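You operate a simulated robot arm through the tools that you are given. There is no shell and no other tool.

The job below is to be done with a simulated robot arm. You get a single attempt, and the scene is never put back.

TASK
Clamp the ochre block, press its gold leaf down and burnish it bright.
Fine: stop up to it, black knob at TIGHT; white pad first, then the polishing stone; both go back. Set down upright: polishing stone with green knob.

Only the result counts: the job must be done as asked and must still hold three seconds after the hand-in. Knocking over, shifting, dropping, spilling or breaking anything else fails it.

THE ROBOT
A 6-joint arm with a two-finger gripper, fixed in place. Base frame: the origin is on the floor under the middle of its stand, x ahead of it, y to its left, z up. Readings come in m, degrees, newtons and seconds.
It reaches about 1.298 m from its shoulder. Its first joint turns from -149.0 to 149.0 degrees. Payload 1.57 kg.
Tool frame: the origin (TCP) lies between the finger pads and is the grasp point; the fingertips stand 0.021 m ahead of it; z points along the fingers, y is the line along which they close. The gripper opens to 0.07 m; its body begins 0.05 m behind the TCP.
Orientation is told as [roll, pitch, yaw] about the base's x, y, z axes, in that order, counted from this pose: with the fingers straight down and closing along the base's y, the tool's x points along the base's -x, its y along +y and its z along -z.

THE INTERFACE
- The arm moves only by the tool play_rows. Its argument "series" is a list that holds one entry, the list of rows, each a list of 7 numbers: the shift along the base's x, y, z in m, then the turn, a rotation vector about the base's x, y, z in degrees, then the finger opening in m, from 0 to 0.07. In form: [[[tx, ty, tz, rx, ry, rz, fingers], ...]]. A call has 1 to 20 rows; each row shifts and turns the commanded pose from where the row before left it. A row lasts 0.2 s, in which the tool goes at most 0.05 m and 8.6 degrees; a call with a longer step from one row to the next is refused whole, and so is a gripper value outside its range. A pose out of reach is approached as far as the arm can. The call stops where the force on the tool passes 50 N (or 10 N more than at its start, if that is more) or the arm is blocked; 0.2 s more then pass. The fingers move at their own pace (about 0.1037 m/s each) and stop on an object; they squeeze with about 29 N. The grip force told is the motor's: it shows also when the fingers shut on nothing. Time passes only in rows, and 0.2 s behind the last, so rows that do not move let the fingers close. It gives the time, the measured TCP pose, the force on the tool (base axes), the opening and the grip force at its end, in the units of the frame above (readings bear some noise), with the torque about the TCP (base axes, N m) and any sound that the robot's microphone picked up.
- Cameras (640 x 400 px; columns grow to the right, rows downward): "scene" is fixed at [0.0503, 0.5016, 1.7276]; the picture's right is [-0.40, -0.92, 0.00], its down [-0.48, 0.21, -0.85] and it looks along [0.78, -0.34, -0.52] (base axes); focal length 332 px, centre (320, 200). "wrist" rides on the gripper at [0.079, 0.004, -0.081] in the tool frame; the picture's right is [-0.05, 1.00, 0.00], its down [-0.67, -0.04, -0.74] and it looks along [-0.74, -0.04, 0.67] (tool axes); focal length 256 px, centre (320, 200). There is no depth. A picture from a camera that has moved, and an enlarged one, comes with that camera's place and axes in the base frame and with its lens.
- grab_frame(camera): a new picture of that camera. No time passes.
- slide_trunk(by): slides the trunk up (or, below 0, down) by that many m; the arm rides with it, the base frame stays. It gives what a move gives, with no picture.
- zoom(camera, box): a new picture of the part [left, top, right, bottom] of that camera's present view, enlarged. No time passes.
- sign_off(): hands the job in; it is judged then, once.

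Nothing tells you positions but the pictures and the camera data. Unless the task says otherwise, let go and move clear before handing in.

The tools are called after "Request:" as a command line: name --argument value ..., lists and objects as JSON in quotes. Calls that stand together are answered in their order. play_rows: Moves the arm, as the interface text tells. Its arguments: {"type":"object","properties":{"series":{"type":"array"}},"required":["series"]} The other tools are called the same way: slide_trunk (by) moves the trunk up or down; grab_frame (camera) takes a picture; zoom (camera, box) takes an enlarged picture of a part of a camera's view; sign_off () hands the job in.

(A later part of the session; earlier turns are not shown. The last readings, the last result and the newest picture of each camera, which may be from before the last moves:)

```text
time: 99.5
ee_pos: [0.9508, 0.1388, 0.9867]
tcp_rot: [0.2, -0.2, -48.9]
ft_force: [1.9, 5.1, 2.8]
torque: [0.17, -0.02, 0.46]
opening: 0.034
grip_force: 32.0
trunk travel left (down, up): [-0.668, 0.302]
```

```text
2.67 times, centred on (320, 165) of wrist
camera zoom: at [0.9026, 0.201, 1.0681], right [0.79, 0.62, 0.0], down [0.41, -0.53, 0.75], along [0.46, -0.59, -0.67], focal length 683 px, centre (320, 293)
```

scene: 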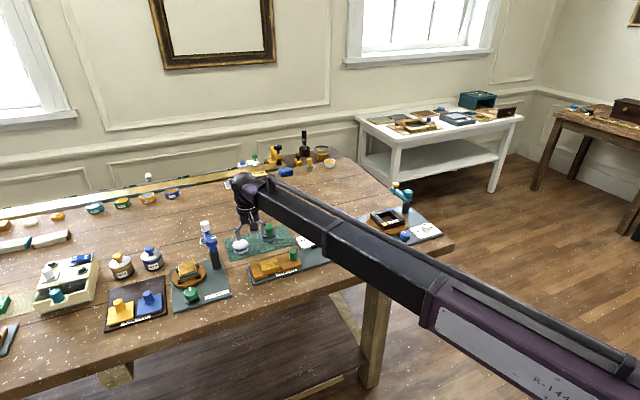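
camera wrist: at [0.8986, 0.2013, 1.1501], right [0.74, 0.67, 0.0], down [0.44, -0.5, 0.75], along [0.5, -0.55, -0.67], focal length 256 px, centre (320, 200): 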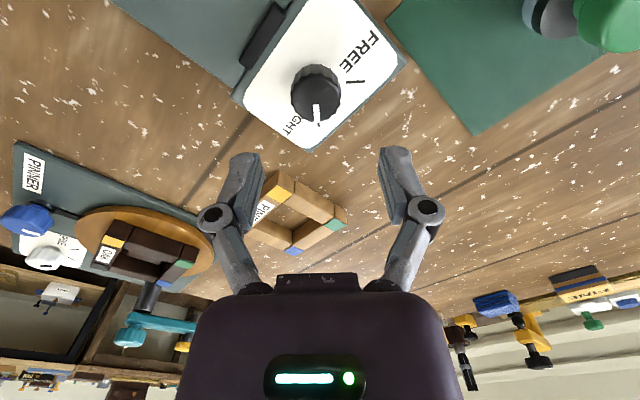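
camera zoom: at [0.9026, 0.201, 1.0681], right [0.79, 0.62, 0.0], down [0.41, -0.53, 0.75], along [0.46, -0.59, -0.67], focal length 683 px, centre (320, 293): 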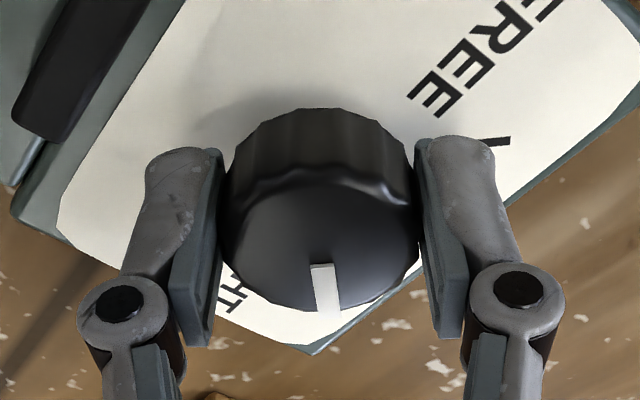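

Torque has risen to 0.46 N·m, so the dial is now hard against its TIGHT end stop. I'll release it and test the stop again.

Request:
play_rows --series '[[[0, 0, 0, 0, 0, 0, 0.045], [0, 0, 0, 0, 0, 0, 0.055], [0, 0, 0, 0, 0, 0, 0.055]]]'

Request:
slide_trunk --by 0.082

Request:
zoom --camera "wrist" --box '[220, 30, 420, 155]'

Request:
zoom --camera "scene" --box '[290, 225, 330, 250]'

Request:
zoom --camera "scene" --box '[255, 250, 287, 270]'

```text
time: 100.3
ee_pos: [0.9524, 0.1366, 0.9862]
tcp_rot: [0.2, -0.1, -48.9]
ft_force: [0.0, -1.2, -0.1]
torque: [-0.02, 0.02, 0.01]
opening: 0.0549
grip_force: 0.0
trunk travel left (down, up): [-0.668, 0.302]
```

```text
time: 101.5
ee_pos: [0.9525, 0.1367, 1.0685]
tcp_rot: [0.2, 0.0, -48.9]
ft_force: [0.8, -0.2, -0.7]
torque: [-0.01, 0.01, 0.0]
opening: 0.0548
grip_force: 0.1
trunk travel left (down, up): [-0.75, 0.22]
```

```text
3.20 times, centred on (320, 92) of wrist
camera zoom: at [0.9029, 0.2003, 1.1499], right [0.79, 0.62, 0.0], down [0.41, -0.53, 0.75], along [0.46, -0.59, -0.67], focal length 819 px, centre (320, 544)
```

zoom: 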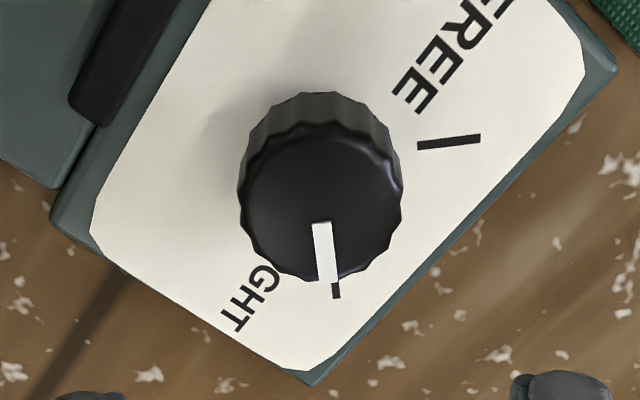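

```text
16.00 times, centred on (310, 238) of scene
camera zoom: at [0.0503, 0.5016, 1.7276], right [-0.4, -0.92, 0.0], down [-0.48, 0.21, -0.85], along [0.78, -0.34, -0.52], focal length 5306 px, centre (480, -400)
```

zoom: 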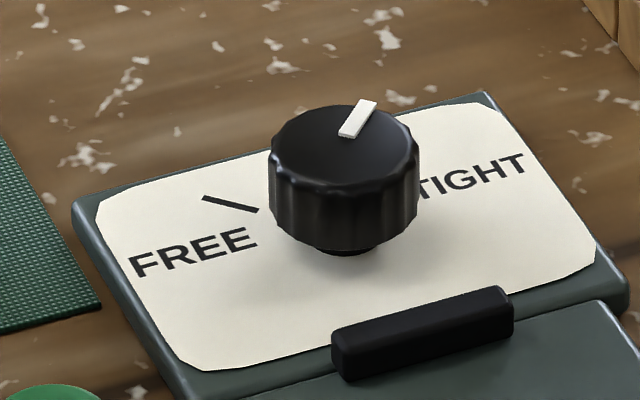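

```text
16.00 times, centred on (271, 260) of scene
camera zoom: at [0.0503, 0.5016, 1.7276], right [-0.4, -0.92, 0.0], down [-0.48, 0.21, -0.85], along [0.78, -0.34, -0.52], focal length 5306 px, centre (1104, -760)
```

zoom: 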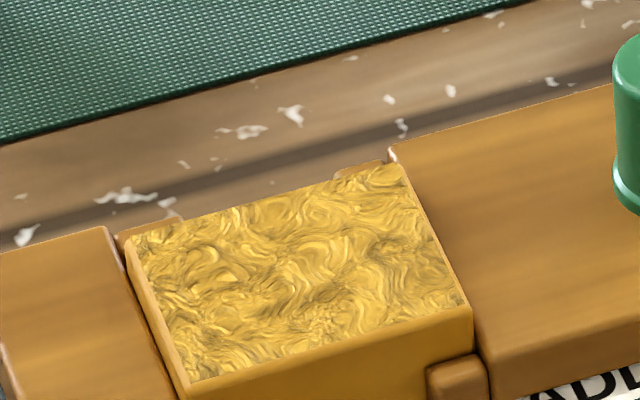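

The dial pointer is exactly where it was, already at its TIGHT end. I'll re-test the stop carefully in half-millimetre pulls to see whether it holds now.

Request:
play_rows --series '[[[-0.014, 0.017, 0, 0, 0, 8, 0.045], [-0.014, 0.017, 0, 0, 0, 8, 0.045], [-0.014, 0.017, 0, 0, 0, 8, 0.045], [-0.014, 0.017, 0, 0, 0, 8, 0.045], [-0.014, 0.017, 0, 0, 0, 8, 0.045], [-0.012, 0.017, 0, 0, 0, 8, 0.045], [0, 0, 0, 0, 0, 1, 0.045], [0, 0, 0, 0, 0, 0, 0.045]]]'

Request:
slide_trunk --by -0.045

Request:
zoom --camera "wrist" --box '[220, 70, 420, 195]'

```text
time: 103.3
ee_pos: [0.8706, 0.241, 1.0688]
tcp_rot: [0.2, -0.1, 0.1]
ft_force: [-0.4, 0.4, -0.8]
torque: [0.02, -0.02, 0.01]
opening: 0.0452
grip_force: 0.0
trunk travel left (down, up): [-0.75, 0.22]
```

```text
time: 104.2
ee_pos: [0.8705, 0.24, 1.0238]
tcp_rot: [0.2, -0.1, 0.1]
ft_force: [-0.2, 0.1, 0.5]
torque: [-0.01, 0.0, 0.01]
opening: 0.0451
grip_force: 0.1
trunk travel left (down, up): [-0.705, 0.265]
```

```text
3.20 times, centred on (320, 132) of wrist
camera zoom: at [0.7908, 0.2433, 1.1051], right [0.05, 1.0, 0.0], down [0.66, -0.04, 0.75], along [0.75, -0.04, -0.67], focal length 819 px, centre (320, 416)
```

zoom: 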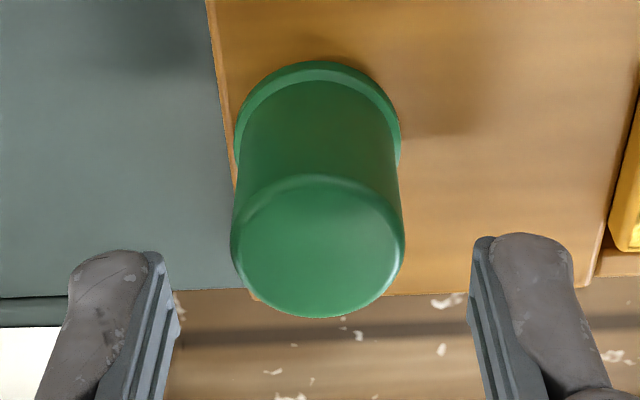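

Request:
slide_trunk --by -0.026

Request:
play_rows --series '[[[0, 0, 0, 0, 0, 0, 0.04], [0, 0, 0, 0, 0, 0, 0.032], [0, 0, 0, 0, 0, 0, 0.026], [0, 0, 0, 0, 0, 0, 0.02], [0, 0, 0, 0, 0, 0, 0.02]]]'

Request:
play_rows --series '[[[0, -0.0005, 0, 0, 0, 0, 0.02]]]'

Request:
play_rows --series '[[[0, -0.0005, 0, 0, 0, 0, 0.02]]]'

Request:
play_rows --series '[[[0, -0.0005, 0, 0, 0, 0, 0.02]]]'

Request:
play_rows --series '[[[0, -0.0005, 0, 0, 0, 0, 0.02]]]'

Request:
zoom --camera "scene" --box '[255, 250, 287, 270]'

```text
time: 104.9
ee_pos: [0.8702, 0.2379, 0.9962]
tcp_rot: [0.1, -0.1, 0.1]
ft_force: [-0.9, -0.8, -0.7]
torque: [-0.01, -0.01, 0.0]
opening: 0.0449
grip_force: 0.0
trunk travel left (down, up): [-0.679, 0.291]
```

```text
time: 106.1
ee_pos: [0.8711, 0.2393, 0.9974]
tcp_rot: [0.2, 0.0, 0.1]
ft_force: [0.4, -0.6, 0.5]
torque: [0.02, 0.03, 0.03]
opening: 0.0257
grip_force: 32.5
trunk travel left (down, up): [-0.679, 0.291]
```

```text
time: 106.5
ee_pos: [0.8705, 0.2387, 0.9969]
tcp_rot: [0.2, -0.1, 0.2]
ft_force: [1.7, 0.4, 1.4]
torque: [0.0, 0.04, -0.04]
opening: 0.0251
grip_force: 32.1
trunk travel left (down, up): [-0.679, 0.291]
```

```text
time: 106.9
ee_pos: [0.8708, 0.2386, 0.9964]
tcp_rot: [0.2, -0.1, 0.1]
ft_force: [-0.8, 1.1, 0.1]
torque: [0.05, -0.25, -0.02]
opening: 0.0254
grip_force: 32.5
trunk travel left (down, up): [-0.679, 0.291]
```

```text
time: 107.3
ee_pos: [0.8706, 0.2378, 0.9972]
tcp_rot: [0.2, -0.1, 0.1]
ft_force: [-2.0, 1.3, -1.5]
torque: [0.07, -0.07, -0.02]
opening: 0.0252
grip_force: 31.8
trunk travel left (down, up): [-0.679, 0.291]
```

```text
time: 107.7
ee_pos: [0.8708, 0.2379, 0.9972]
tcp_rot: [0.2, -0.1, 0.2]
ft_force: [-3.0, 0.7, -2.1]
torque: [0.03, -0.02, 0.0]
opening: 0.0254
grip_force: 31.7
trunk travel left (down, up): [-0.679, 0.291]
```

```text
16.00 times, centred on (271, 260) of scene
camera zoom: at [0.0503, 0.5016, 1.7276], right [-0.4, -0.92, 0.0], down [-0.48, 0.21, -0.85], along [0.78, -0.34, -0.52], focal length 5306 px, centre (1104, -760)
```

zoom: 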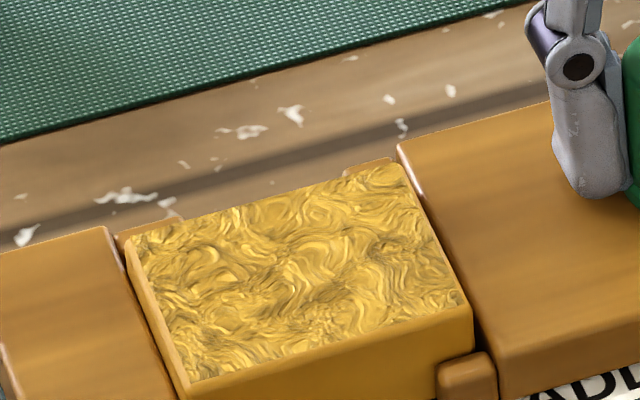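

The stop still slides freely at about 1 N with the dial at TIGHT, so the dial has no physical locking I can feel. Before deciding, I'll take the same wrist zoom I took before any pressing (t=16.6) to compare the leaf directly.

Request:
zoom --camera "wrist" --box '[400, 30, 640, 180]'

```text
2.67 times, centred on (520, 105) of wrist
camera zoom: at [0.7909, 0.2414, 1.0791], right [0.05, 1.0, 0.0], down [0.66, -0.04, 0.75], along [0.75, -0.04, -0.67], focal length 683 px, centre (-213, 453)
```

zoom: 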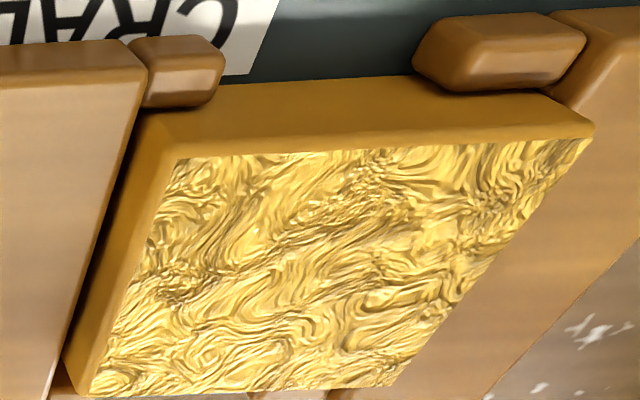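

Compared with t=16.6 the leaf is visibly softer and paler, so pressing has had an effect. I'll push the stop firmly back up to the block, then continue with the pad while keeping sideways forces near zero so nothing creeps.

Request:
play_rows --series '[[[0, 0.001, 0, 0, 0, 0, 0.02], [0, 0.001, 0, 0, 0, 0, 0.02], [0, 0.001, 0, 0, 0, 0, 0.02], [0, 0.001, 0, 0, 0, 0, 0.02], [0, 0, 0, 0, 0, 0, 0.02]]]'

Request:
play_rows --series '[[[0, 0.001, 0, 0, 0, 0, 0.02], [0, 0.001, 0, 0, 0, 0, 0.02], [0, 0, 0, 0, 0, 0, 0.02]]]'

Request:
zoom --camera "scene" --box '[255, 250, 287, 270]'

```text
time: 108.9
ee_pos: [0.8708, 0.2389, 0.9969]
tcp_rot: [0.0, 0.0, 0.0]
ft_force: [-3.3, -12.4, -5.2]
torque: [-0.31, -0.12, 0.08]
opening: 0.0253
grip_force: 31.8
trunk travel left (down, up): [-0.679, 0.291]
```

```text
time: 109.7
ee_pos: [0.8706, 0.2395, 0.9981]
tcp_rot: [0.1, -0.1, 0.1]
ft_force: [-7.1, -25.9, -9.8]
torque: [-0.38, 0.05, 0.11]
opening: 0.0252
grip_force: 31.6
trunk travel left (down, up): [-0.679, 0.291]
```

```text
16.00 times, centred on (271, 260) of scene
camera zoom: at [0.0503, 0.5016, 1.7276], right [-0.4, -0.92, 0.0], down [-0.48, 0.21, -0.85], along [0.78, -0.34, -0.52], focal length 5306 px, centre (1104, -760)
```

zoom: 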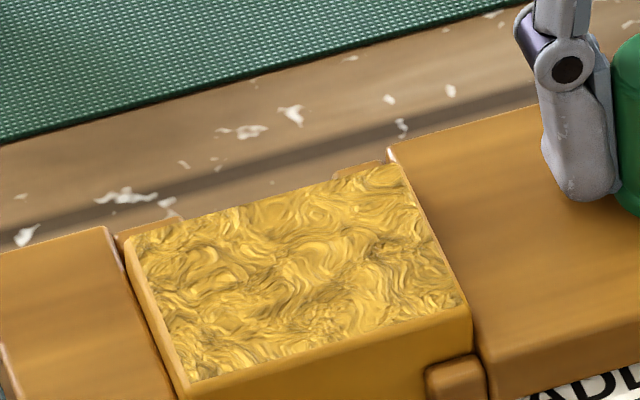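

Request:
play_rows --series '[[[0, 0, 0, 0, 0, 0, 0.035], [0, 0, 0, 0, 0, 0, 0.045], [0, 0, 0, 0, 0, 0, 0.045]]]'

Request:
slide_trunk --by 0.071

Request:
zoom --camera "scene" --box '[255, 250, 287, 270]'

Request:
zoom --camera "wrist" --box '[360, 0, 520, 100]'

```text
time: 110.5
ee_pos: [0.8714, 0.2436, 0.9979]
tcp_rot: [0.2, -0.1, 0.1]
ft_force: [-0.4, -0.6, 0.4]
torque: [0.0, -0.01, 0.03]
opening: 0.045
grip_force: 0.1
trunk travel left (down, up): [-0.679, 0.291]
```

```text
time: 111.6
ee_pos: [0.8695, 0.2421, 1.0688]
tcp_rot: [0.2, -0.2, 0.0]
ft_force: [-0.2, 0.0, -0.1]
torque: [0.02, 0.04, -0.03]
opening: 0.0448
grip_force: 0.1
trunk travel left (down, up): [-0.75, 0.22]
```

```text
16.00 times, centred on (271, 260) of scene
camera zoom: at [0.0503, 0.5016, 1.7276], right [-0.4, -0.92, 0.0], down [-0.48, 0.21, -0.85], along [0.78, -0.34, -0.52], focal length 5306 px, centre (1104, -760)
```

zoom: 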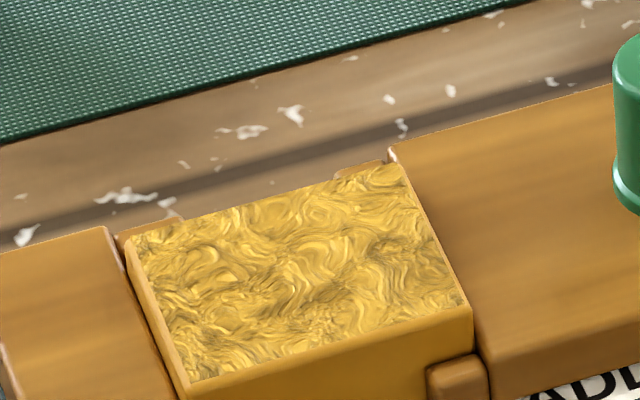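

```text
4.00 times, centred on (440, 50) of wrist
camera zoom: at [0.7909, 0.2472, 1.1499], right [0.05, 1.0, 0.0], down [0.66, -0.04, 0.75], along [0.75, -0.04, -0.67], focal length 1024 px, centre (-160, 800)
```

zoom: 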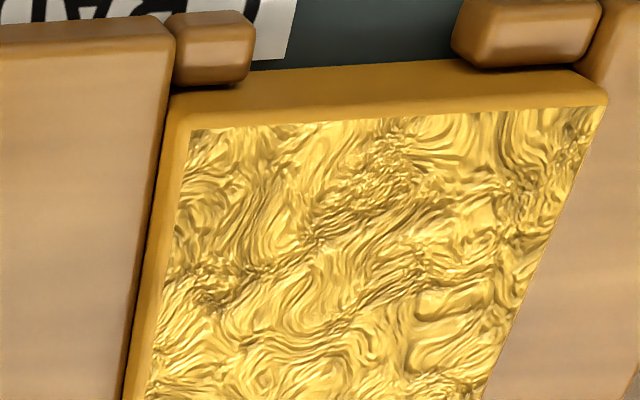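

The stop rests up against the block again. Next I'll fetch the pad for more pressing, with the same 45° approach.

Request:
play_rows --series '[[[0.0237, 0.0242, 0, 0, 0, 8, 0.07], [0.0237, 0.0242, 0, 0, 0, 8, 0.07], [0.0237, 0.0242, 0, 0, 0, 8, 0.07], [0.0237, 0.0242, 0, 0, 0, 8, 0.07], [0.0237, 0.0242, 0, 0, 0, 8, 0.07], [0.0237, 0.0242, 0, 0, 0, 5, 0.07], [0, 0, 0, 0, 0, 0, 0.07]]]'

Request:
grab_frame --camera "wrist"

```text
time: 113.2
ee_pos: [1.0119, 0.3882, 1.0685]
tcp_rot: [0.2, -0.1, 45.3]
ft_force: [0.1, -0.4, 0.3]
torque: [-0.01, 0.01, -0.02]
opening: 0.0699
grip_force: 0.0
trunk travel left (down, up): [-0.75, 0.22]
```

```text
taken
camera wrist: at [0.9526, 0.3354, 1.1503], right [-0.67, 0.74, 0.0], down [0.5, 0.44, 0.75], along [0.55, 0.5, -0.67], focal length 256 px, centre (320, 200)
```

wrist: 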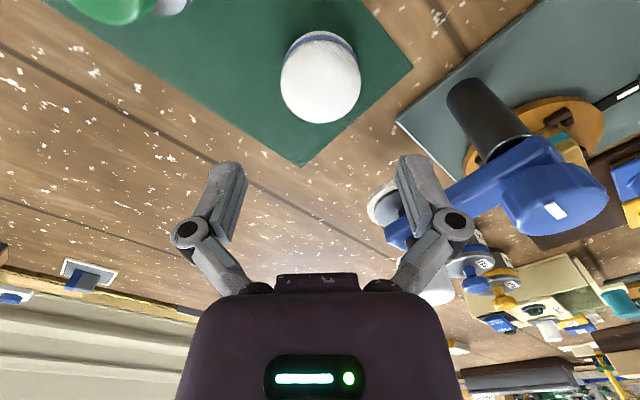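

Request:
play_rows --series '[[[0.0001, 0.0012, 0, 0, 0, 0, 0.07], [0, 0, 0, 0, 0, 0, 0.07]]]'

Request:
slide_trunk --by -0.07

Request:
slide_trunk --by -0.02

Request:
play_rows --series '[[[0, 0, 0, 0, 0, 0, 0.062], [0, 0, 0, 0, 0, 0, 0.056], [0, 0, 0, 0, 0, 0, 0.05], [0, 0, 0, 0, 0, 0, 0.045], [0, 0, 0, 0, 0, 0, 0.045], [0, 0, 0, 0, 0, 0, 0.045]]]'

Request:
slide_trunk --by 0.09

Request:
grab_frame --camera "wrist"

```text
time: 113.8
ee_pos: [1.0132, 0.3898, 1.0686]
tcp_rot: [0.3, -0.2, 45.1]
ft_force: [0.1, -0.8, 0.6]
torque: [-0.02, 0.0, 0.0]
opening: 0.0702
grip_force: 0.0
trunk travel left (down, up): [-0.75, 0.22]
```

```text
time: 114.9
ee_pos: [1.0126, 0.3895, 0.9985]
tcp_rot: [0.1, -0.1, 45.2]
ft_force: [-0.3, -0.6, 0.7]
torque: [0.02, -0.01, -0.01]
opening: 0.0701
grip_force: 0.1
trunk travel left (down, up): [-0.68, 0.29]
```

```text
time: 115.5
ee_pos: [1.012, 0.3898, 0.9785]
tcp_rot: [0.2, -0.1, 45.1]
ft_force: [0.4, 0.9, -0.1]
torque: [0.03, 0.0, 0.0]
opening: 0.07
grip_force: 0.0
trunk travel left (down, up): [-0.66, 0.31]
```

```text
time: 116.9
ee_pos: [1.0132, 0.3896, 0.9791]
tcp_rot: [0.3, -0.2, 45.1]
ft_force: [1.0, 1.0, 3.4]
torque: [0.02, -0.02, 0.02]
opening: 0.0516
grip_force: 28.9
trunk travel left (down, up): [-0.66, 0.31]
```

```text
time: 118.2
ee_pos: [1.0121, 0.3895, 1.0682]
tcp_rot: [0.2, -0.1, 45.1]
ft_force: [-0.7, 0.8, -0.6]
torque: [0.01, 0.01, 0.0]
opening: 0.0515
grip_force: 28.5
trunk travel left (down, up): [-0.75, 0.22]
```

```text
taken
camera wrist: at [0.9534, 0.3365, 1.1498], right [-0.67, 0.74, 0.0], down [0.5, 0.44, 0.75], along [0.55, 0.5, -0.67], focal length 256 px, centre (320, 200)
```

wrist: 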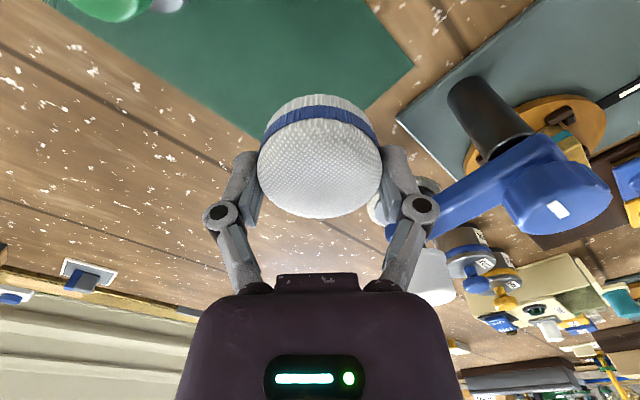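

The pad is in hand. I'll carry it to the same inspection pose over the block.

Request:
play_rows --series '[[[-0.03, -0.0105, 0, 0, 0, 0, 0.045], [-0.03, -0.0105, 0, 0, 0, 0, 0.045], [-0.03, -0.0105, 0, 0, 0, 0, 0.045], [-0.03, -0.0105, 0, 0, 0, 0, 0.045], [0, 0, 0, 0, 0, 0, 0.045]]]'

Request:
zoom --camera "wrist" --box '[220, 0, 420, 125]'

```text
time: 119.4
ee_pos: [0.8917, 0.348, 1.0683]
tcp_rot: [0.2, -0.1, 45.1]
ft_force: [-1.1, -0.5, -0.2]
torque: [0.02, 0.0, 0.03]
opening: 0.0514
grip_force: 29.0
trunk travel left (down, up): [-0.75, 0.22]
```

```text
3.20 times, centred on (320, 62) of wrist
camera zoom: at [0.8326, 0.2949, 1.1498], right [-0.67, 0.74, 0.0], down [0.5, 0.44, 0.75], along [0.55, 0.5, -0.67], focal length 819 px, centre (320, 640)
```

zoom: 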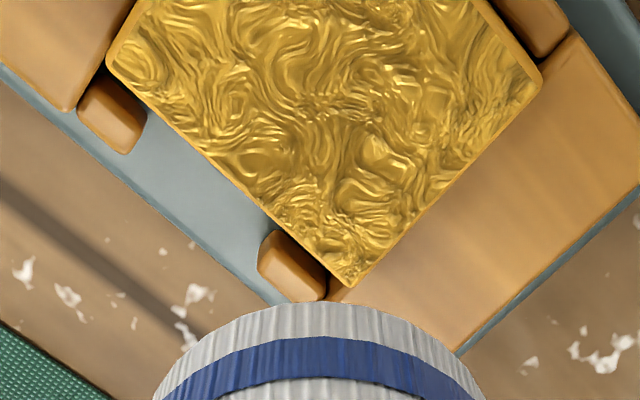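

The block's centre is now about (0.8625, 0.323). I'll press at the centre first, then at four larger corner offsets, nulling sideways force each time.

Request:
play_rows --series '[[[-0.0146, -0.0125, 0, 0, 0, 0, 0.045], [-0.0146, -0.0125, 0, 0, 0, 0, 0.045], [0, 0, 0, 0, 0, 0, 0.045]]]'

Request:
slide_trunk --by -0.058

Request:
slide_trunk --by -0.0015

Request:
play_rows --series '[[[0.0004, 0, 0, 0, 0, 0, 0.045]]]'

```text
time: 120.2
ee_pos: [0.8625, 0.3216, 1.0689]
tcp_rot: [0.2, -0.1, 45.1]
ft_force: [-0.5, -0.5, -0.1]
torque: [-0.03, 0.02, 0.02]
opening: 0.0516
grip_force: 29.0
trunk travel left (down, up): [-0.75, 0.22]
```

```text
time: 121.2
ee_pos: [0.8629, 0.3227, 1.0098]
tcp_rot: [0.2, -0.1, 45.1]
ft_force: [0.3, 0.0, 1.0]
torque: [-0.01, 0.01, 0.01]
opening: 0.0515
grip_force: 28.5
trunk travel left (down, up): [-0.692, 0.278]
```

```text
time: 121.7
ee_pos: [0.8625, 0.3214, 1.0105]
tcp_rot: [0.1, -0.2, 45.1]
ft_force: [1.8, -0.2, 15.6]
torque: [-0.03, -0.01, 0.0]
opening: 0.0515
grip_force: 28.9
trunk travel left (down, up): [-0.69, 0.28]
```

```text
time: 122.1
ee_pos: [0.8625, 0.3208, 1.0118]
tcp_rot: [0.0, -0.2, 45.1]
ft_force: [0.1, 2.3, 17.3]
torque: [0.0, 0.0, -0.04]
opening: 0.0518
grip_force: 29.1
trunk travel left (down, up): [-0.69, 0.28]
```

Pressing at 17 N with sideways force near zero. I'll hold this for two seconds, then lift slightly and do the corner dabs.

Request:
play_rows --series '[[[0, 0, 0, 0, 0, 0, 0.045], [0, 0, 0, 0, 0, 0, 0.045], [0, 0, 0, 0, 0, 0, 0.045], [0, 0, 0, 0, 0, 0, 0.045], [0, 0, 0, 0, 0, 0, 0.045], [0, 0, 0, 0, 0, 0, 0.045], [0, 0, 0, 0, 0, 0, 0.045], [0, 0, 0, 0, 0, 0, 0.045], [0, 0, 0, 0, 0, 0, 0.045], [0, 0, 0, 0, 0, 0, 0.045]]]'

Request:
slide_trunk --by 0.01

Request:
zoom --camera "scene" --box '[255, 250, 287, 270]'

```text
time: 124.3
ee_pos: [0.8623, 0.3213, 1.011]
tcp_rot: [0.1, -0.1, 45.1]
ft_force: [-1.1, -0.5, 13.2]
torque: [-0.02, 0.03, -0.03]
opening: 0.0517
grip_force: 29.5
trunk travel left (down, up): [-0.69, 0.28]
```

```text
time: 124.8
ee_pos: [0.8636, 0.3233, 1.0193]
tcp_rot: [0.2, -0.1, 45.2]
ft_force: [-0.1, 0.2, -0.7]
torque: [0.0, 0.02, -0.01]
opening: 0.0513
grip_force: 28.7
trunk travel left (down, up): [-0.7, 0.27]
```

```text
16.00 times, centred on (271, 260) of scene
camera zoom: at [0.0503, 0.5016, 1.7276], right [-0.4, -0.92, 0.0], down [-0.48, 0.21, -0.85], along [0.78, -0.34, -0.52], focal length 5306 px, centre (1104, -760)
```

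zoom: 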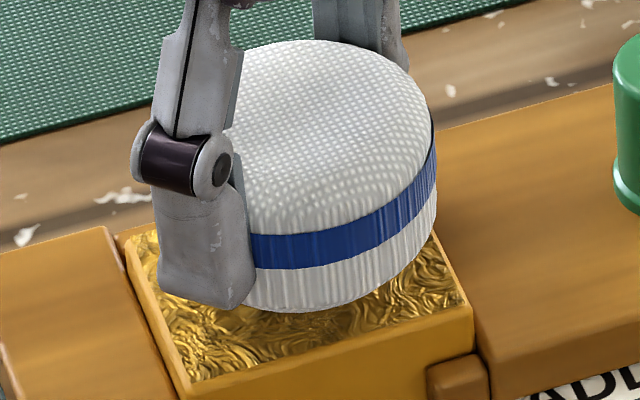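

The fingers are well clear of the leaf and the pad is what touches. Now the four corner dabs with larger offsets.

Request:
play_rows --series '[[[0.013, 0.016, 0, 0, 0, 0, 0.045], [0, 0, 0, 0, 0, 0, 0.045]]]'

Request:
slide_trunk --by -0.01

Request:
play_rows --series '[[[0.0004, 0, 0, 0, 0, 0, 0.045], [0, 0, 0, 0, 0, 0, 0.045], [0, 0, 0, 0, 0, 0, 0.045], [0, 0, 0, 0, 0, 0, 0.045]]]'

Request:
slide_trunk --by 0.01

Request:
play_rows --series '[[[-0.0004, -0.032, 0, 0, 0, 0, 0.045], [0, 0, 0, 0, 0, 0, 0.045]]]'

Request:
slide_trunk --by -0.01

Request:
play_rows --series '[[[0.0004, 0, 0, 0, 0, 0, 0.045], [0, 0, 0, 0, 0, 0, 0.045], [0, 0, 0, 0, 0, 0, 0.045], [0, 0, 0, 0, 0, 0, 0.045]]]'

Request:
slide_trunk --by 0.01

Request:
play_rows --series '[[[-0.0264, 0, 0, 0, 0, 0, 0.045], [0, 0, 0, 0, 0, 0, 0.045]]]'

Request:
slide_trunk --by -0.0105

Request:
play_rows --series '[[[0.0004, 0, 0, 0, 0, 0, 0.045], [0, 0, 0, 0, 0, 0, 0.045], [0, 0, 0, 0, 0, 0, 0.045], [0, 0, 0, 0, 0, 0, 0.045]]]'

Request:
slide_trunk --by 0.0105

Request:
play_rows --series '[[[-0.0004, 0.032, 0, 0, 0, 0, 0.045], [0, 0, 0, 0, 0, 0, 0.045]]]'

Request:
slide_trunk --by -0.0105

Request:
play_rows --series '[[[0.0004, 0, 0, 0, 0, 0, 0.045], [0, 0, 0, 0, 0, 0, 0.045], [0, 0, 0, 0, 0, 0, 0.045], [0, 0, 0, 0, 0, 0, 0.045]]]'

Request:
slide_trunk --by 0.0605

Request:
play_rows --series '[[[0.0415, 0.009, 0, 0, 0, 0, 0.045], [0, 0, 0, 0, 0, 0, 0.045]]]'

Request:
zoom --camera "wrist" --box '[220, 0, 420, 125]'

Request:
zoom --camera "scene" --box '[255, 250, 287, 270]'

```text
time: 125.5
ee_pos: [0.8754, 0.3377, 1.0178]
tcp_rot: [0.2, 0.0, 45.1]
ft_force: [0.0, 0.0, 0.5]
torque: [-0.03, -0.02, 0.01]
opening: 0.0516
grip_force: 29.3
trunk travel left (down, up): [-0.7, 0.27]
```

```text
time: 126.0
ee_pos: [0.8754, 0.3379, 1.0104]
tcp_rot: [0.3, -0.2, 45.1]
ft_force: [2.2, 1.4, 12.0]
torque: [-0.05, 0.03, 0.0]
opening: 0.0518
grip_force: 28.7
trunk travel left (down, up): [-0.69, 0.28]
```

```text
time: 127.0
ee_pos: [0.8768, 0.3371, 1.0107]
tcp_rot: [0.1, -0.2, 45.1]
ft_force: [-1.2, -0.4, 11.0]
torque: [-0.06, 0.11, -0.01]
opening: 0.0516
grip_force: 28.7
trunk travel left (down, up): [-0.69, 0.28]
```

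```text
time: 127.6
ee_pos: [0.877, 0.3387, 1.0189]
tcp_rot: [0.2, -0.1, 45.1]
ft_force: [0.1, -0.2, -0.3]
torque: [-0.02, -0.02, -0.03]
opening: 0.0515
grip_force: 29.4
trunk travel left (down, up): [-0.7, 0.27]
```

```text
time: 128.2
ee_pos: [0.8765, 0.3046, 1.0194]
tcp_rot: [0.2, 0.0, 45.1]
ft_force: [0.1, 1.0, -0.4]
torque: [-0.02, 0.03, 0.01]
opening: 0.0516
grip_force: 29.3
trunk travel left (down, up): [-0.7, 0.27]
```

```text
time: 128.8
ee_pos: [0.8757, 0.3051, 1.0091]
tcp_rot: [0.1, -0.1, 45.1]
ft_force: [1.1, 0.4, 9.8]
torque: [0.07, -0.04, 0.01]
opening: 0.0514
grip_force: 29.1
trunk travel left (down, up): [-0.69, 0.28]
```

```text
time: 129.8
ee_pos: [0.8774, 0.3055, 1.0098]
tcp_rot: [0.1, -0.2, 45.0]
ft_force: [-1.7, 0.9, 9.9]
torque: [0.06, 0.09, 0.0]
opening: 0.0515
grip_force: 29.3
trunk travel left (down, up): [-0.69, 0.28]
```

```text
time: 130.4
ee_pos: [0.8775, 0.305, 1.0178]
tcp_rot: [0.2, -0.1, 45.2]
ft_force: [0.1, 0.1, -1.4]
torque: [-0.01, 0.01, -0.04]
opening: 0.0516
grip_force: 29.2
trunk travel left (down, up): [-0.7, 0.27]
```

```text
time: 131.0
ee_pos: [0.8511, 0.3056, 1.0178]
tcp_rot: [0.2, -0.2, 45.1]
ft_force: [0.2, -0.7, -0.1]
torque: [0.03, 0.03, -0.03]
opening: 0.0515
grip_force: 29.4
trunk travel left (down, up): [-0.7, 0.27]
```

```text
time: 131.6
ee_pos: [0.8501, 0.3049, 1.0107]
tcp_rot: [0.1, -0.2, 45.1]
ft_force: [2.0, 0.1, 13.6]
torque: [0.06, -0.14, -0.03]
opening: 0.0515
grip_force: 28.5
trunk travel left (down, up): [-0.69, 0.28]
```

```text
time: 132.6
ee_pos: [0.851, 0.3046, 1.0088]
tcp_rot: [0.1, -0.2, 45.1]
ft_force: [0.2, 0.8, 13.4]
torque: [0.03, -0.06, -0.01]
opening: 0.0517
grip_force: 28.3
trunk travel left (down, up): [-0.69, 0.28]
```

```text
time: 133.2
ee_pos: [0.8513, 0.306, 1.0182]
tcp_rot: [0.2, -0.1, 45.1]
ft_force: [-0.7, 0.1, -0.1]
torque: [-0.02, 0.01, 0.0]
opening: 0.0515
grip_force: 29.0
trunk travel left (down, up): [-0.7, 0.27]
```

```text
time: 133.8
ee_pos: [0.8516, 0.3369, 1.019]
tcp_rot: [0.2, -0.1, 45.1]
ft_force: [-0.4, -0.1, -1.0]
torque: [0.02, 0.02, -0.01]
opening: 0.0515
grip_force: 29.1
trunk travel left (down, up): [-0.7, 0.27]
```

```text
time: 134.3
ee_pos: [0.8518, 0.3352, 1.0092]
tcp_rot: [0.0, -0.2, 45.1]
ft_force: [3.0, 0.8, 12.6]
torque: [-0.13, -0.09, 0.02]
opening: 0.0517
grip_force: 29.0
trunk travel left (down, up): [-0.69, 0.28]
```

```text
time: 135.3
ee_pos: [0.8516, 0.3358, 1.0082]
tcp_rot: [0.1, -0.2, 45.2]
ft_force: [-1.4, -0.1, 11.3]
torque: [-0.11, 0.0, 0.0]
opening: 0.0514
grip_force: 29.3
trunk travel left (down, up): [-0.69, 0.28]
```

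```text
time: 136.3
ee_pos: [0.8533, 0.3363, 1.0688]
tcp_rot: [0.3, -0.2, 45.1]
ft_force: [0.1, 0.5, -0.7]
torque: [-0.01, -0.01, 0.01]
opening: 0.0514
grip_force: 29.3
trunk travel left (down, up): [-0.75, 0.22]
```

```text
time: 136.9
ee_pos: [0.8935, 0.345, 1.0697]
tcp_rot: [0.3, -0.2, 45.1]
ft_force: [0.0, 1.1, 0.0]
torque: [-0.02, 0.02, 0.01]
opening: 0.0516
grip_force: 28.6
trunk travel left (down, up): [-0.75, 0.22]
```

```text
3.20 times, centred on (320, 62) of wrist
camera zoom: at [0.8343, 0.2925, 1.151], right [-0.67, 0.74, 0.0], down [0.5, 0.44, 0.75], along [0.55, 0.5, -0.67], focal length 819 px, centre (320, 640)
```

zoom: 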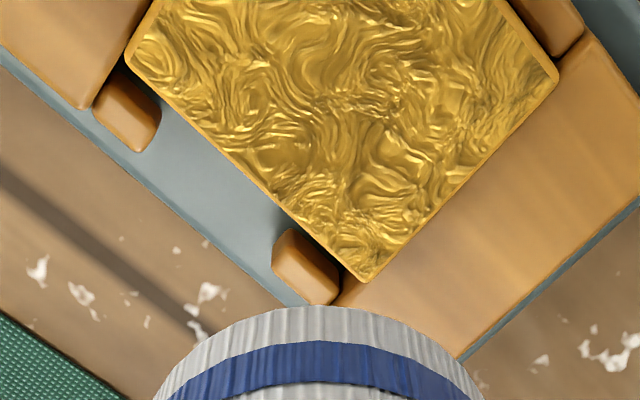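

```text
16.00 times, centred on (271, 260) of scene
camera zoom: at [0.0503, 0.5016, 1.7276], right [-0.4, -0.92, 0.0], down [-0.48, 0.21, -0.85], along [0.78, -0.34, -0.52], focal length 5306 px, centre (1104, -760)
```

zoom: 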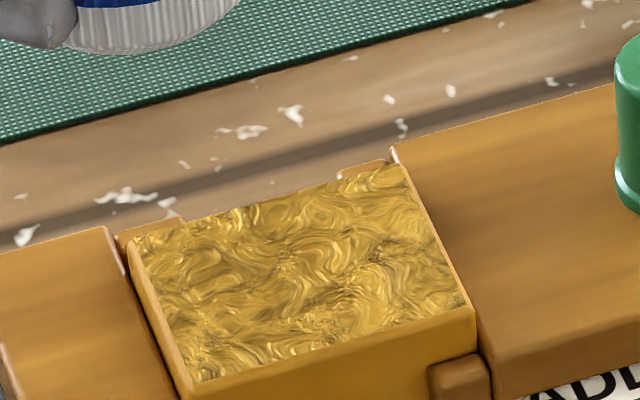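

I'd like a like-for-like comparison with the clear t=111.6 close-up, so I'll move (still holding the pad, well above everything) to that same camera pose.

Request:
play_rows --series '[[[-0.004, -0.017, 0, 0, 0, -8, 0.045], [-0.004, -0.017, 0, 0, 0, -8, 0.045], [-0.004, -0.017, 0, 0, 0, -8, 0.045], [-0.004, -0.017, 0, 0, 0, -8, 0.045], [-0.004, -0.017, 0, 0, 0, -8, 0.045], [-0.004, -0.018, 0, 0, 0, -5, 0.045], [0, 0, 0, 0, 0, 0, 0.045]]]'

Request:
zoom --camera "wrist" --box '[360, 0, 520, 100]'

Request:
zoom --camera "scene" --box '[240, 240, 320, 290]'

```text
time: 138.5
ee_pos: [0.8689, 0.2421, 1.0689]
tcp_rot: [0.2, -0.1, -0.1]
ft_force: [0.3, 0.4, -0.7]
torque: [-0.04, -0.01, 0.01]
opening: 0.0516
grip_force: 29.2
trunk travel left (down, up): [-0.75, 0.22]
```

```text
4.00 times, centred on (440, 50) of wrist
camera zoom: at [0.7897, 0.2473, 1.1504], right [0.05, 1.0, 0.0], down [0.66, -0.04, 0.75], along [0.75, -0.04, -0.67], focal length 1024 px, centre (-160, 800)
```

zoom: 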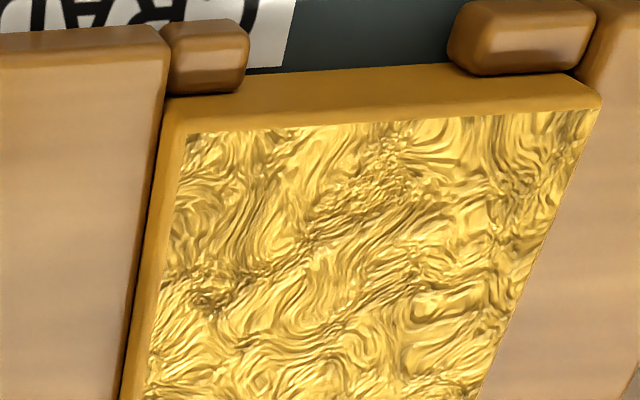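

```text
8.00 times, centred on (280, 265) of scene
camera zoom: at [0.0503, 0.5016, 1.7276], right [-0.4, -0.92, 0.0], down [-0.48, 0.21, -0.85], along [0.78, -0.34, -0.52], focal length 2653 px, centre (640, -320)
```

zoom: 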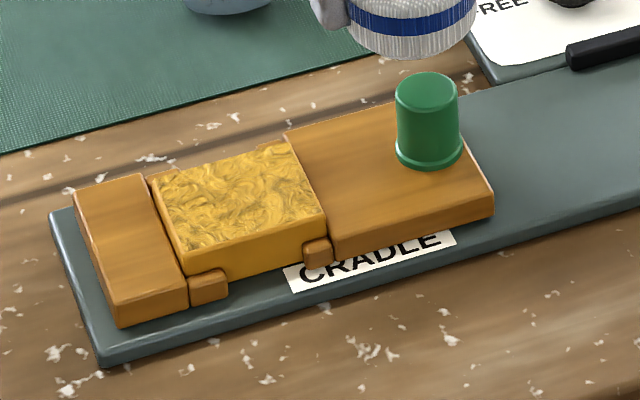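

The leaf is paler and less contrasty again than at t=111.6, so pressing is progressing but not finished. I'll do a full 3×3 grid of dabs at around 15 N.

Request:
play_rows --series '[[[-0.003, 0.011, 0, 0, 0, 8, 0.045], [-0.003, 0.011, 0, 0, 0, 8, 0.045], [-0.003, 0.011, 0, 0, 0, 8, 0.045], [-0.003, 0.011, 0, 0, 0, 8, 0.045], [-0.003, 0.011, 0, 0, 0, 8, 0.045], [-0.0034, 0.0109, 0, 0, 0, 5, 0.045], [0, 0, 0, 0, 0, 0, 0.045]]]'

Request:
slide_trunk --by -0.052

Request:
slide_trunk --by -0.0085

Request:
slide_trunk --by 0.0085

Request:
play_rows --series '[[[0, 0.015, 0, 0, 0, 0, 0.045]]]'

Request:
slide_trunk --by -0.0085

Request:
slide_trunk --by 0.0085

Request:
play_rows --series '[[[0, 0.015, 0, 0, 0, 0, 0.045]]]'

Request:
slide_trunk --by -0.0085

Request:
slide_trunk --by 0.0085

Request:
play_rows --series '[[[0.012, 0, 0, 0, 0, 0, 0.045]]]'

Request:
slide_trunk --by -0.0085

Request:
slide_trunk --by 0.0085

Request:
play_rows --series '[[[0, -0.015, 0, 0, 0, 0, 0.045]]]'

Request:
slide_trunk --by -0.0085

Request:
slide_trunk --by 0.0085

```text
time: 140.1
ee_pos: [0.8514, 0.3088, 1.0687]
tcp_rot: [0.2, -0.2, 45.2]
ft_force: [-0.6, 0.4, -0.2]
torque: [-0.02, 0.02, -0.02]
opening: 0.0515
grip_force: 29.0
trunk travel left (down, up): [-0.75, 0.22]
```

```text
time: 141.1
ee_pos: [0.851, 0.3076, 1.0162]
tcp_rot: [0.2, -0.2, 45.1]
ft_force: [0.2, 0.8, 0.0]
torque: [0.0, 0.02, 0.03]
opening: 0.0516
grip_force: 29.0
trunk travel left (down, up): [-0.698, 0.272]
```

```text
time: 141.6
ee_pos: [0.8507, 0.309, 1.009]
tcp_rot: [0.1, -0.1, 45.0]
ft_force: [2.8, 0.7, 12.0]
torque: [0.01, -0.05, -0.03]
opening: 0.0517
grip_force: 29.5
trunk travel left (down, up): [-0.69, 0.28]
```

```text
time: 142.2
ee_pos: [0.8518, 0.3092, 1.017]
tcp_rot: [0.2, -0.1, 45.2]
ft_force: [0.4, -0.5, -1.3]
torque: [-0.02, 0.0, 0.02]
opening: 0.0514
grip_force: 28.7
trunk travel left (down, up): [-0.698, 0.272]
```

```text
time: 142.6
ee_pos: [0.8507, 0.3246, 1.0169]
tcp_rot: [0.1, -0.1, 45.1]
ft_force: [0.6, 0.1, -0.5]
torque: [0.02, 0.02, 0.0]
opening: 0.0514
grip_force: 29.1
trunk travel left (down, up): [-0.698, 0.272]
```

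```text
time: 143.2
ee_pos: [0.8507, 0.3238, 1.0096]
tcp_rot: [0.1, -0.2, 45.1]
ft_force: [0.1, 1.8, 10.2]
torque: [0.0, -0.08, 0.05]
opening: 0.0514
grip_force: 29.2
trunk travel left (down, up): [-0.69, 0.28]
```

```text
time: 143.8
ee_pos: [0.8506, 0.324, 1.0172]
tcp_rot: [0.2, -0.1, 45.0]
ft_force: [1.1, -0.2, 0.2]
torque: [-0.02, 0.06, 0.02]
opening: 0.0517
grip_force: 29.0
trunk travel left (down, up): [-0.698, 0.272]
```

```text
time: 144.2
ee_pos: [0.8521, 0.3397, 1.0164]
tcp_rot: [0.3, -0.1, 45.1]
ft_force: [-0.1, -0.1, -0.2]
torque: [-0.01, 0.02, -0.01]
opening: 0.0513
grip_force: 29.0
trunk travel left (down, up): [-0.698, 0.272]
```

```text
time: 144.7
ee_pos: [0.8509, 0.339, 1.0092]
tcp_rot: [0.0, -0.2, 45.0]
ft_force: [1.6, 1.2, 10.2]
torque: [-0.06, -0.06, 0.03]
opening: 0.0512
grip_force: 29.6
trunk travel left (down, up): [-0.69, 0.28]
```

```text
time: 145.3
ee_pos: [0.852, 0.3396, 1.017]
tcp_rot: [0.2, -0.1, 45.1]
ft_force: [0.5, -0.1, -0.2]
torque: [0.01, 0.0, 0.01]
opening: 0.0517
grip_force: 28.9
trunk travel left (down, up): [-0.698, 0.272]
```

```text
time: 145.7
ee_pos: [0.8637, 0.3384, 1.0155]
tcp_rot: [0.3, -0.1, 45.1]
ft_force: [1.1, -0.9, -0.9]
torque: [-0.01, 0.01, -0.06]
opening: 0.0517
grip_force: 29.4
trunk travel left (down, up): [-0.698, 0.272]
```

```text
time: 146.3
ee_pos: [0.8623, 0.3396, 1.0095]
tcp_rot: [0.2, -0.3, 45.1]
ft_force: [1.6, 0.9, 8.3]
torque: [-0.02, -0.02, -0.01]
opening: 0.0515
grip_force: 28.9
trunk travel left (down, up): [-0.69, 0.28]
```

```text
time: 146.8
ee_pos: [0.8639, 0.3395, 1.0159]
tcp_rot: [0.2, -0.1, 45.1]
ft_force: [0.7, -0.3, -1.6]
torque: [0.01, -0.02, -0.01]
opening: 0.0515
grip_force: 29.0
trunk travel left (down, up): [-0.698, 0.272]
```

```text
time: 147.2
ee_pos: [0.8632, 0.3235, 1.0167]
tcp_rot: [0.2, -0.1, 45.0]
ft_force: [-0.4, -0.1, -0.4]
torque: [-0.02, 0.02, 0.02]
opening: 0.0516
grip_force: 29.0
trunk travel left (down, up): [-0.698, 0.272]
```

```text
time: 147.8
ee_pos: [0.864, 0.3238, 1.0083]
tcp_rot: [0.1, -0.2, 45.1]
ft_force: [1.2, -0.3, 10.4]
torque: [-0.03, 0.04, -0.02]
opening: 0.0514
grip_force: 29.1
trunk travel left (down, up): [-0.69, 0.28]
```

```text
time: 148.4
ee_pos: [0.8639, 0.3248, 1.0165]
tcp_rot: [0.2, -0.1, 45.2]
ft_force: [0.5, 0.5, -0.3]
torque: [-0.03, 0.01, 0.04]
opening: 0.0517
grip_force: 29.0
trunk travel left (down, up): [-0.698, 0.272]
```

Five of nine are done at about 10 N. I'll continue with the rest, slightly deeper.

Request:
play_rows --series '[[[0, -0.015, 0, 0, 0, 0, 0.045]]]'

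Request:
slide_trunk --by -0.009

Request:
slide_trunk --by 0.009

Request:
play_rows --series '[[[0.012, 0, 0, 0, 0, 0, 0.045]]]'

Request:
slide_trunk --by -0.009

Request:
slide_trunk --by 0.009

Request:
play_rows --series '[[[0, 0.015, 0, 0, 0, 0, 0.045]]]'

Request:
slide_trunk --by -0.009

Request:
slide_trunk --by 0.009

Request:
play_rows --series '[[[0, 0.015, 0, 0, 0, 0, 0.045]]]'

Request:
slide_trunk --by -0.009

Request:
slide_trunk --by 0.061

Request:
play_rows --series '[[[0.018, 0.009, 0, 0, 0, 0, 0.045], [0, 0, 0, 0, 0, 0, 0.045]]]'

Request:
zoom --camera "wrist" --box '[220, 0, 420, 125]'

Request:
zoom --camera "scene" --box '[255, 250, 287, 270]'

```text
time: 148.8
ee_pos: [0.8629, 0.3095, 1.0167]
tcp_rot: [0.2, 0.0, 45.1]
ft_force: [0.5, -0.1, -0.5]
torque: [0.01, 0.03, 0.0]
opening: 0.0514
grip_force: 28.9
trunk travel left (down, up): [-0.698, 0.272]
```

```text
time: 149.3
ee_pos: [0.8631, 0.3083, 1.0084]
tcp_rot: [0.1, -0.3, 45.1]
ft_force: [3.1, 1.4, 15.3]
torque: [0.02, 0.03, -0.01]
opening: 0.0516
grip_force: 29.1
trunk travel left (down, up): [-0.689, 0.281]
```

```text
time: 149.9
ee_pos: [0.8631, 0.3092, 1.0156]
tcp_rot: [0.2, -0.1, 45.2]
ft_force: [-0.1, -0.2, -0.5]
torque: [0.0, 0.0, 0.06]
opening: 0.0514
grip_force: 29.1
trunk travel left (down, up): [-0.698, 0.272]
```

```text
time: 150.3
ee_pos: [0.8759, 0.3099, 1.0166]
tcp_rot: [0.2, -0.1, 45.1]
ft_force: [0.6, -0.5, 0.0]
torque: [0.01, 0.02, 0.02]
opening: 0.0515
grip_force: 28.6
trunk travel left (down, up): [-0.698, 0.272]
```

```text
time: 150.9
ee_pos: [0.8751, 0.3082, 1.0091]
tcp_rot: [0.1, -0.2, 45.0]
ft_force: [2.3, 0.4, 14.1]
torque: [0.03, 0.05, -0.01]
opening: 0.0514
grip_force: 29.2
trunk travel left (down, up): [-0.689, 0.281]
```

```text
time: 151.5
ee_pos: [0.8748, 0.3092, 1.0165]
tcp_rot: [0.2, -0.1, 45.1]
ft_force: [0.2, -0.1, -0.2]
torque: [0.03, 0.06, 0.02]
opening: 0.0514
grip_force: 28.6
trunk travel left (down, up): [-0.698, 0.272]
```

```text
time: 151.9
ee_pos: [0.8755, 0.3245, 1.0169]
tcp_rot: [0.3, -0.1, 45.1]
ft_force: [-0.1, 0.4, 0.1]
torque: [-0.01, 0.0, 0.02]
opening: 0.0516
grip_force: 29.8
trunk travel left (down, up): [-0.698, 0.272]
```

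```text
time: 152.5
ee_pos: [0.8747, 0.3236, 1.009]
tcp_rot: [0.1, -0.2, 45.0]
ft_force: [3.3, 1.1, 12.8]
torque: [-0.08, 0.03, -0.04]
opening: 0.0515
grip_force: 28.8
trunk travel left (down, up): [-0.689, 0.281]
```

```text
time: 153.1
ee_pos: [0.8755, 0.3239, 1.0161]
tcp_rot: [0.2, -0.1, 45.1]
ft_force: [0.0, -0.9, -0.7]
torque: [-0.01, -0.03, 0.0]
opening: 0.0514
grip_force: 29.3
trunk travel left (down, up): [-0.698, 0.272]
```

```text
time: 153.4
ee_pos: [0.8763, 0.3386, 1.0171]
tcp_rot: [0.3, -0.1, 45.0]
ft_force: [0.0, 0.4, -0.9]
torque: [0.0, 0.06, 0.0]
opening: 0.0514
grip_force: 28.7
trunk travel left (down, up): [-0.698, 0.272]
```

```text
time: 154.0
ee_pos: [0.8757, 0.3395, 1.0084]
tcp_rot: [0.1, -0.1, 45.1]
ft_force: [2.6, 1.9, 12.0]
torque: [-0.07, 0.0, -0.01]
opening: 0.0517
grip_force: 29.3
trunk travel left (down, up): [-0.689, 0.281]
```

```text
time: 155.0
ee_pos: [0.8754, 0.3375, 1.0678]
tcp_rot: [0.3, -0.2, 45.2]
ft_force: [0.6, 0.2, -0.9]
torque: [0.01, -0.02, 0.02]
opening: 0.0516
grip_force: 28.7
trunk travel left (down, up): [-0.75, 0.22]
```

```text
time: 155.6
ee_pos: [0.8934, 0.3473, 1.0681]
tcp_rot: [0.2, -0.1, 45.2]
ft_force: [0.1, 0.3, -0.6]
torque: [0.0, -0.01, 0.02]
opening: 0.0514
grip_force: 29.3
trunk travel left (down, up): [-0.75, 0.22]
```

```text
3.20 times, centred on (320, 62) of wrist
camera zoom: at [0.8339, 0.2941, 1.1507], right [-0.67, 0.74, 0.0], down [0.5, 0.44, 0.75], along [0.55, 0.5, -0.67], focal length 819 px, centre (320, 640)
```

zoom: 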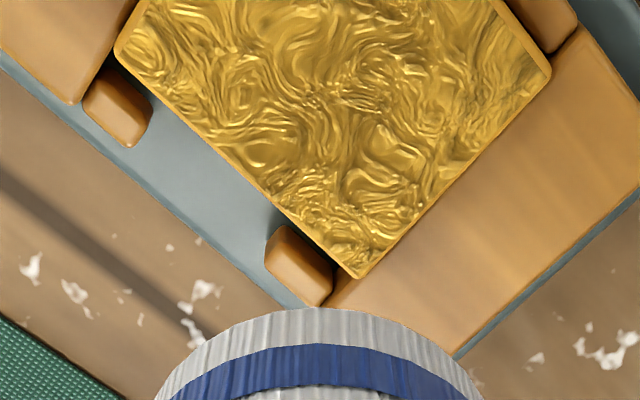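

```text
16.00 times, centred on (271, 260) of scene
camera zoom: at [0.0503, 0.5016, 1.7276], right [-0.4, -0.92, 0.0], down [-0.48, 0.21, -0.85], along [0.78, -0.34, -0.52], focal length 5306 px, centre (1104, -760)
```

zoom: 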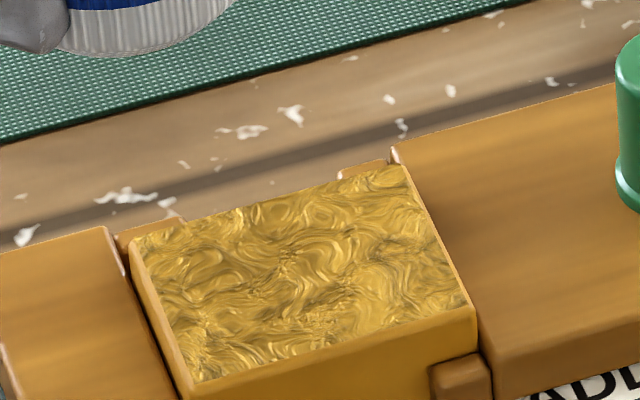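

The relief is now clearly shallower than before pressing, but still visible. I'll try gentle wiping strokes of the pad along x at about 8–10 N, which should lay it down faster; the prongs hold the block in x.

Request:
play_rows --series '[[[-0.0155, -0.0122, 0, 0, 0, 0, 0.045], [-0.0155, -0.0121, 0, 0, 0, 0, 0.045], [0, 0, 0, 0, 0, 0, 0.045]]]'

Request:
slide_trunk --by -0.052

Request:
slide_trunk --by -0.0085

Request:
play_rows --series '[[[0.002, 0, 0, 0, 0, 0, 0.045], [0.003, 0, 0, 0, 0, 0, 0.045], [0.003, 0, 0, 0, 0, 0, 0.045]]]'

Request:
play_rows --series '[[[-0.003, 0, 0, 0, 0, 0, 0.045], [-0.003, 0, 0, 0, 0, 0, 0.045], [-0.003, 0, 0, 0, 0, 0, 0.045], [-0.003, 0, 0, 0, 0, 0, 0.045], [-0.004, 0, 0, 0, 0, 0, 0.045]]]'

Request:
zoom --camera "scene" --box '[240, 240, 320, 290]'

```text
time: 156.4
ee_pos: [0.8627, 0.3231, 1.0679]
tcp_rot: [0.2, -0.1, 45.1]
ft_force: [-0.5, -0.9, -0.4]
torque: [0.02, -0.02, -0.04]
opening: 0.0517
grip_force: 28.6
trunk travel left (down, up): [-0.75, 0.22]
```

```text
time: 157.4
ee_pos: [0.8624, 0.322, 1.0167]
tcp_rot: [0.3, -0.1, 45.1]
ft_force: [-0.8, -0.7, -0.8]
torque: [0.03, -0.01, -0.03]
opening: 0.0516
grip_force: 29.0
trunk travel left (down, up): [-0.698, 0.272]
```

```text
time: 157.9
ee_pos: [0.8612, 0.3218, 1.0092]
tcp_rot: [0.1, -0.1, 45.0]
ft_force: [-0.1, -0.1, 6.8]
torque: [-0.07, -0.01, -0.04]
opening: 0.0515
grip_force: 29.4
trunk travel left (down, up): [-0.69, 0.28]
```

```text
time: 158.7
ee_pos: [0.8699, 0.3222, 1.0099]
tcp_rot: [0.3, -0.2, 45.0]
ft_force: [-2.7, -0.8, 5.7]
torque: [-0.1, 0.05, 0.0]
opening: 0.0512
grip_force: 28.9
trunk travel left (down, up): [-0.69, 0.28]
```

```text
time: 159.9
ee_pos: [0.854, 0.3232, 1.0086]
tcp_rot: [0.2, -0.3, 45.1]
ft_force: [3.7, 0.3, 9.4]
torque: [-0.11, -0.15, 0.01]
opening: 0.0513
grip_force: 28.8
trunk travel left (down, up): [-0.69, 0.28]
```

```text
8.00 times, centred on (280, 265) of scene
camera zoom: at [0.0503, 0.5016, 1.7276], right [-0.4, -0.92, 0.0], down [-0.48, 0.21, -0.85], along [0.78, -0.34, -0.52], focal length 2653 px, centre (640, -320)
```

zoom: 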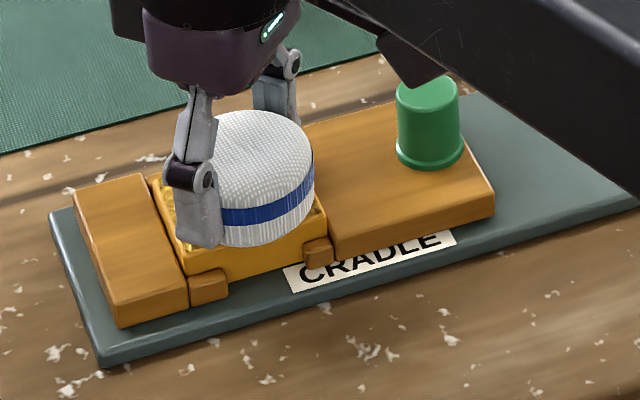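

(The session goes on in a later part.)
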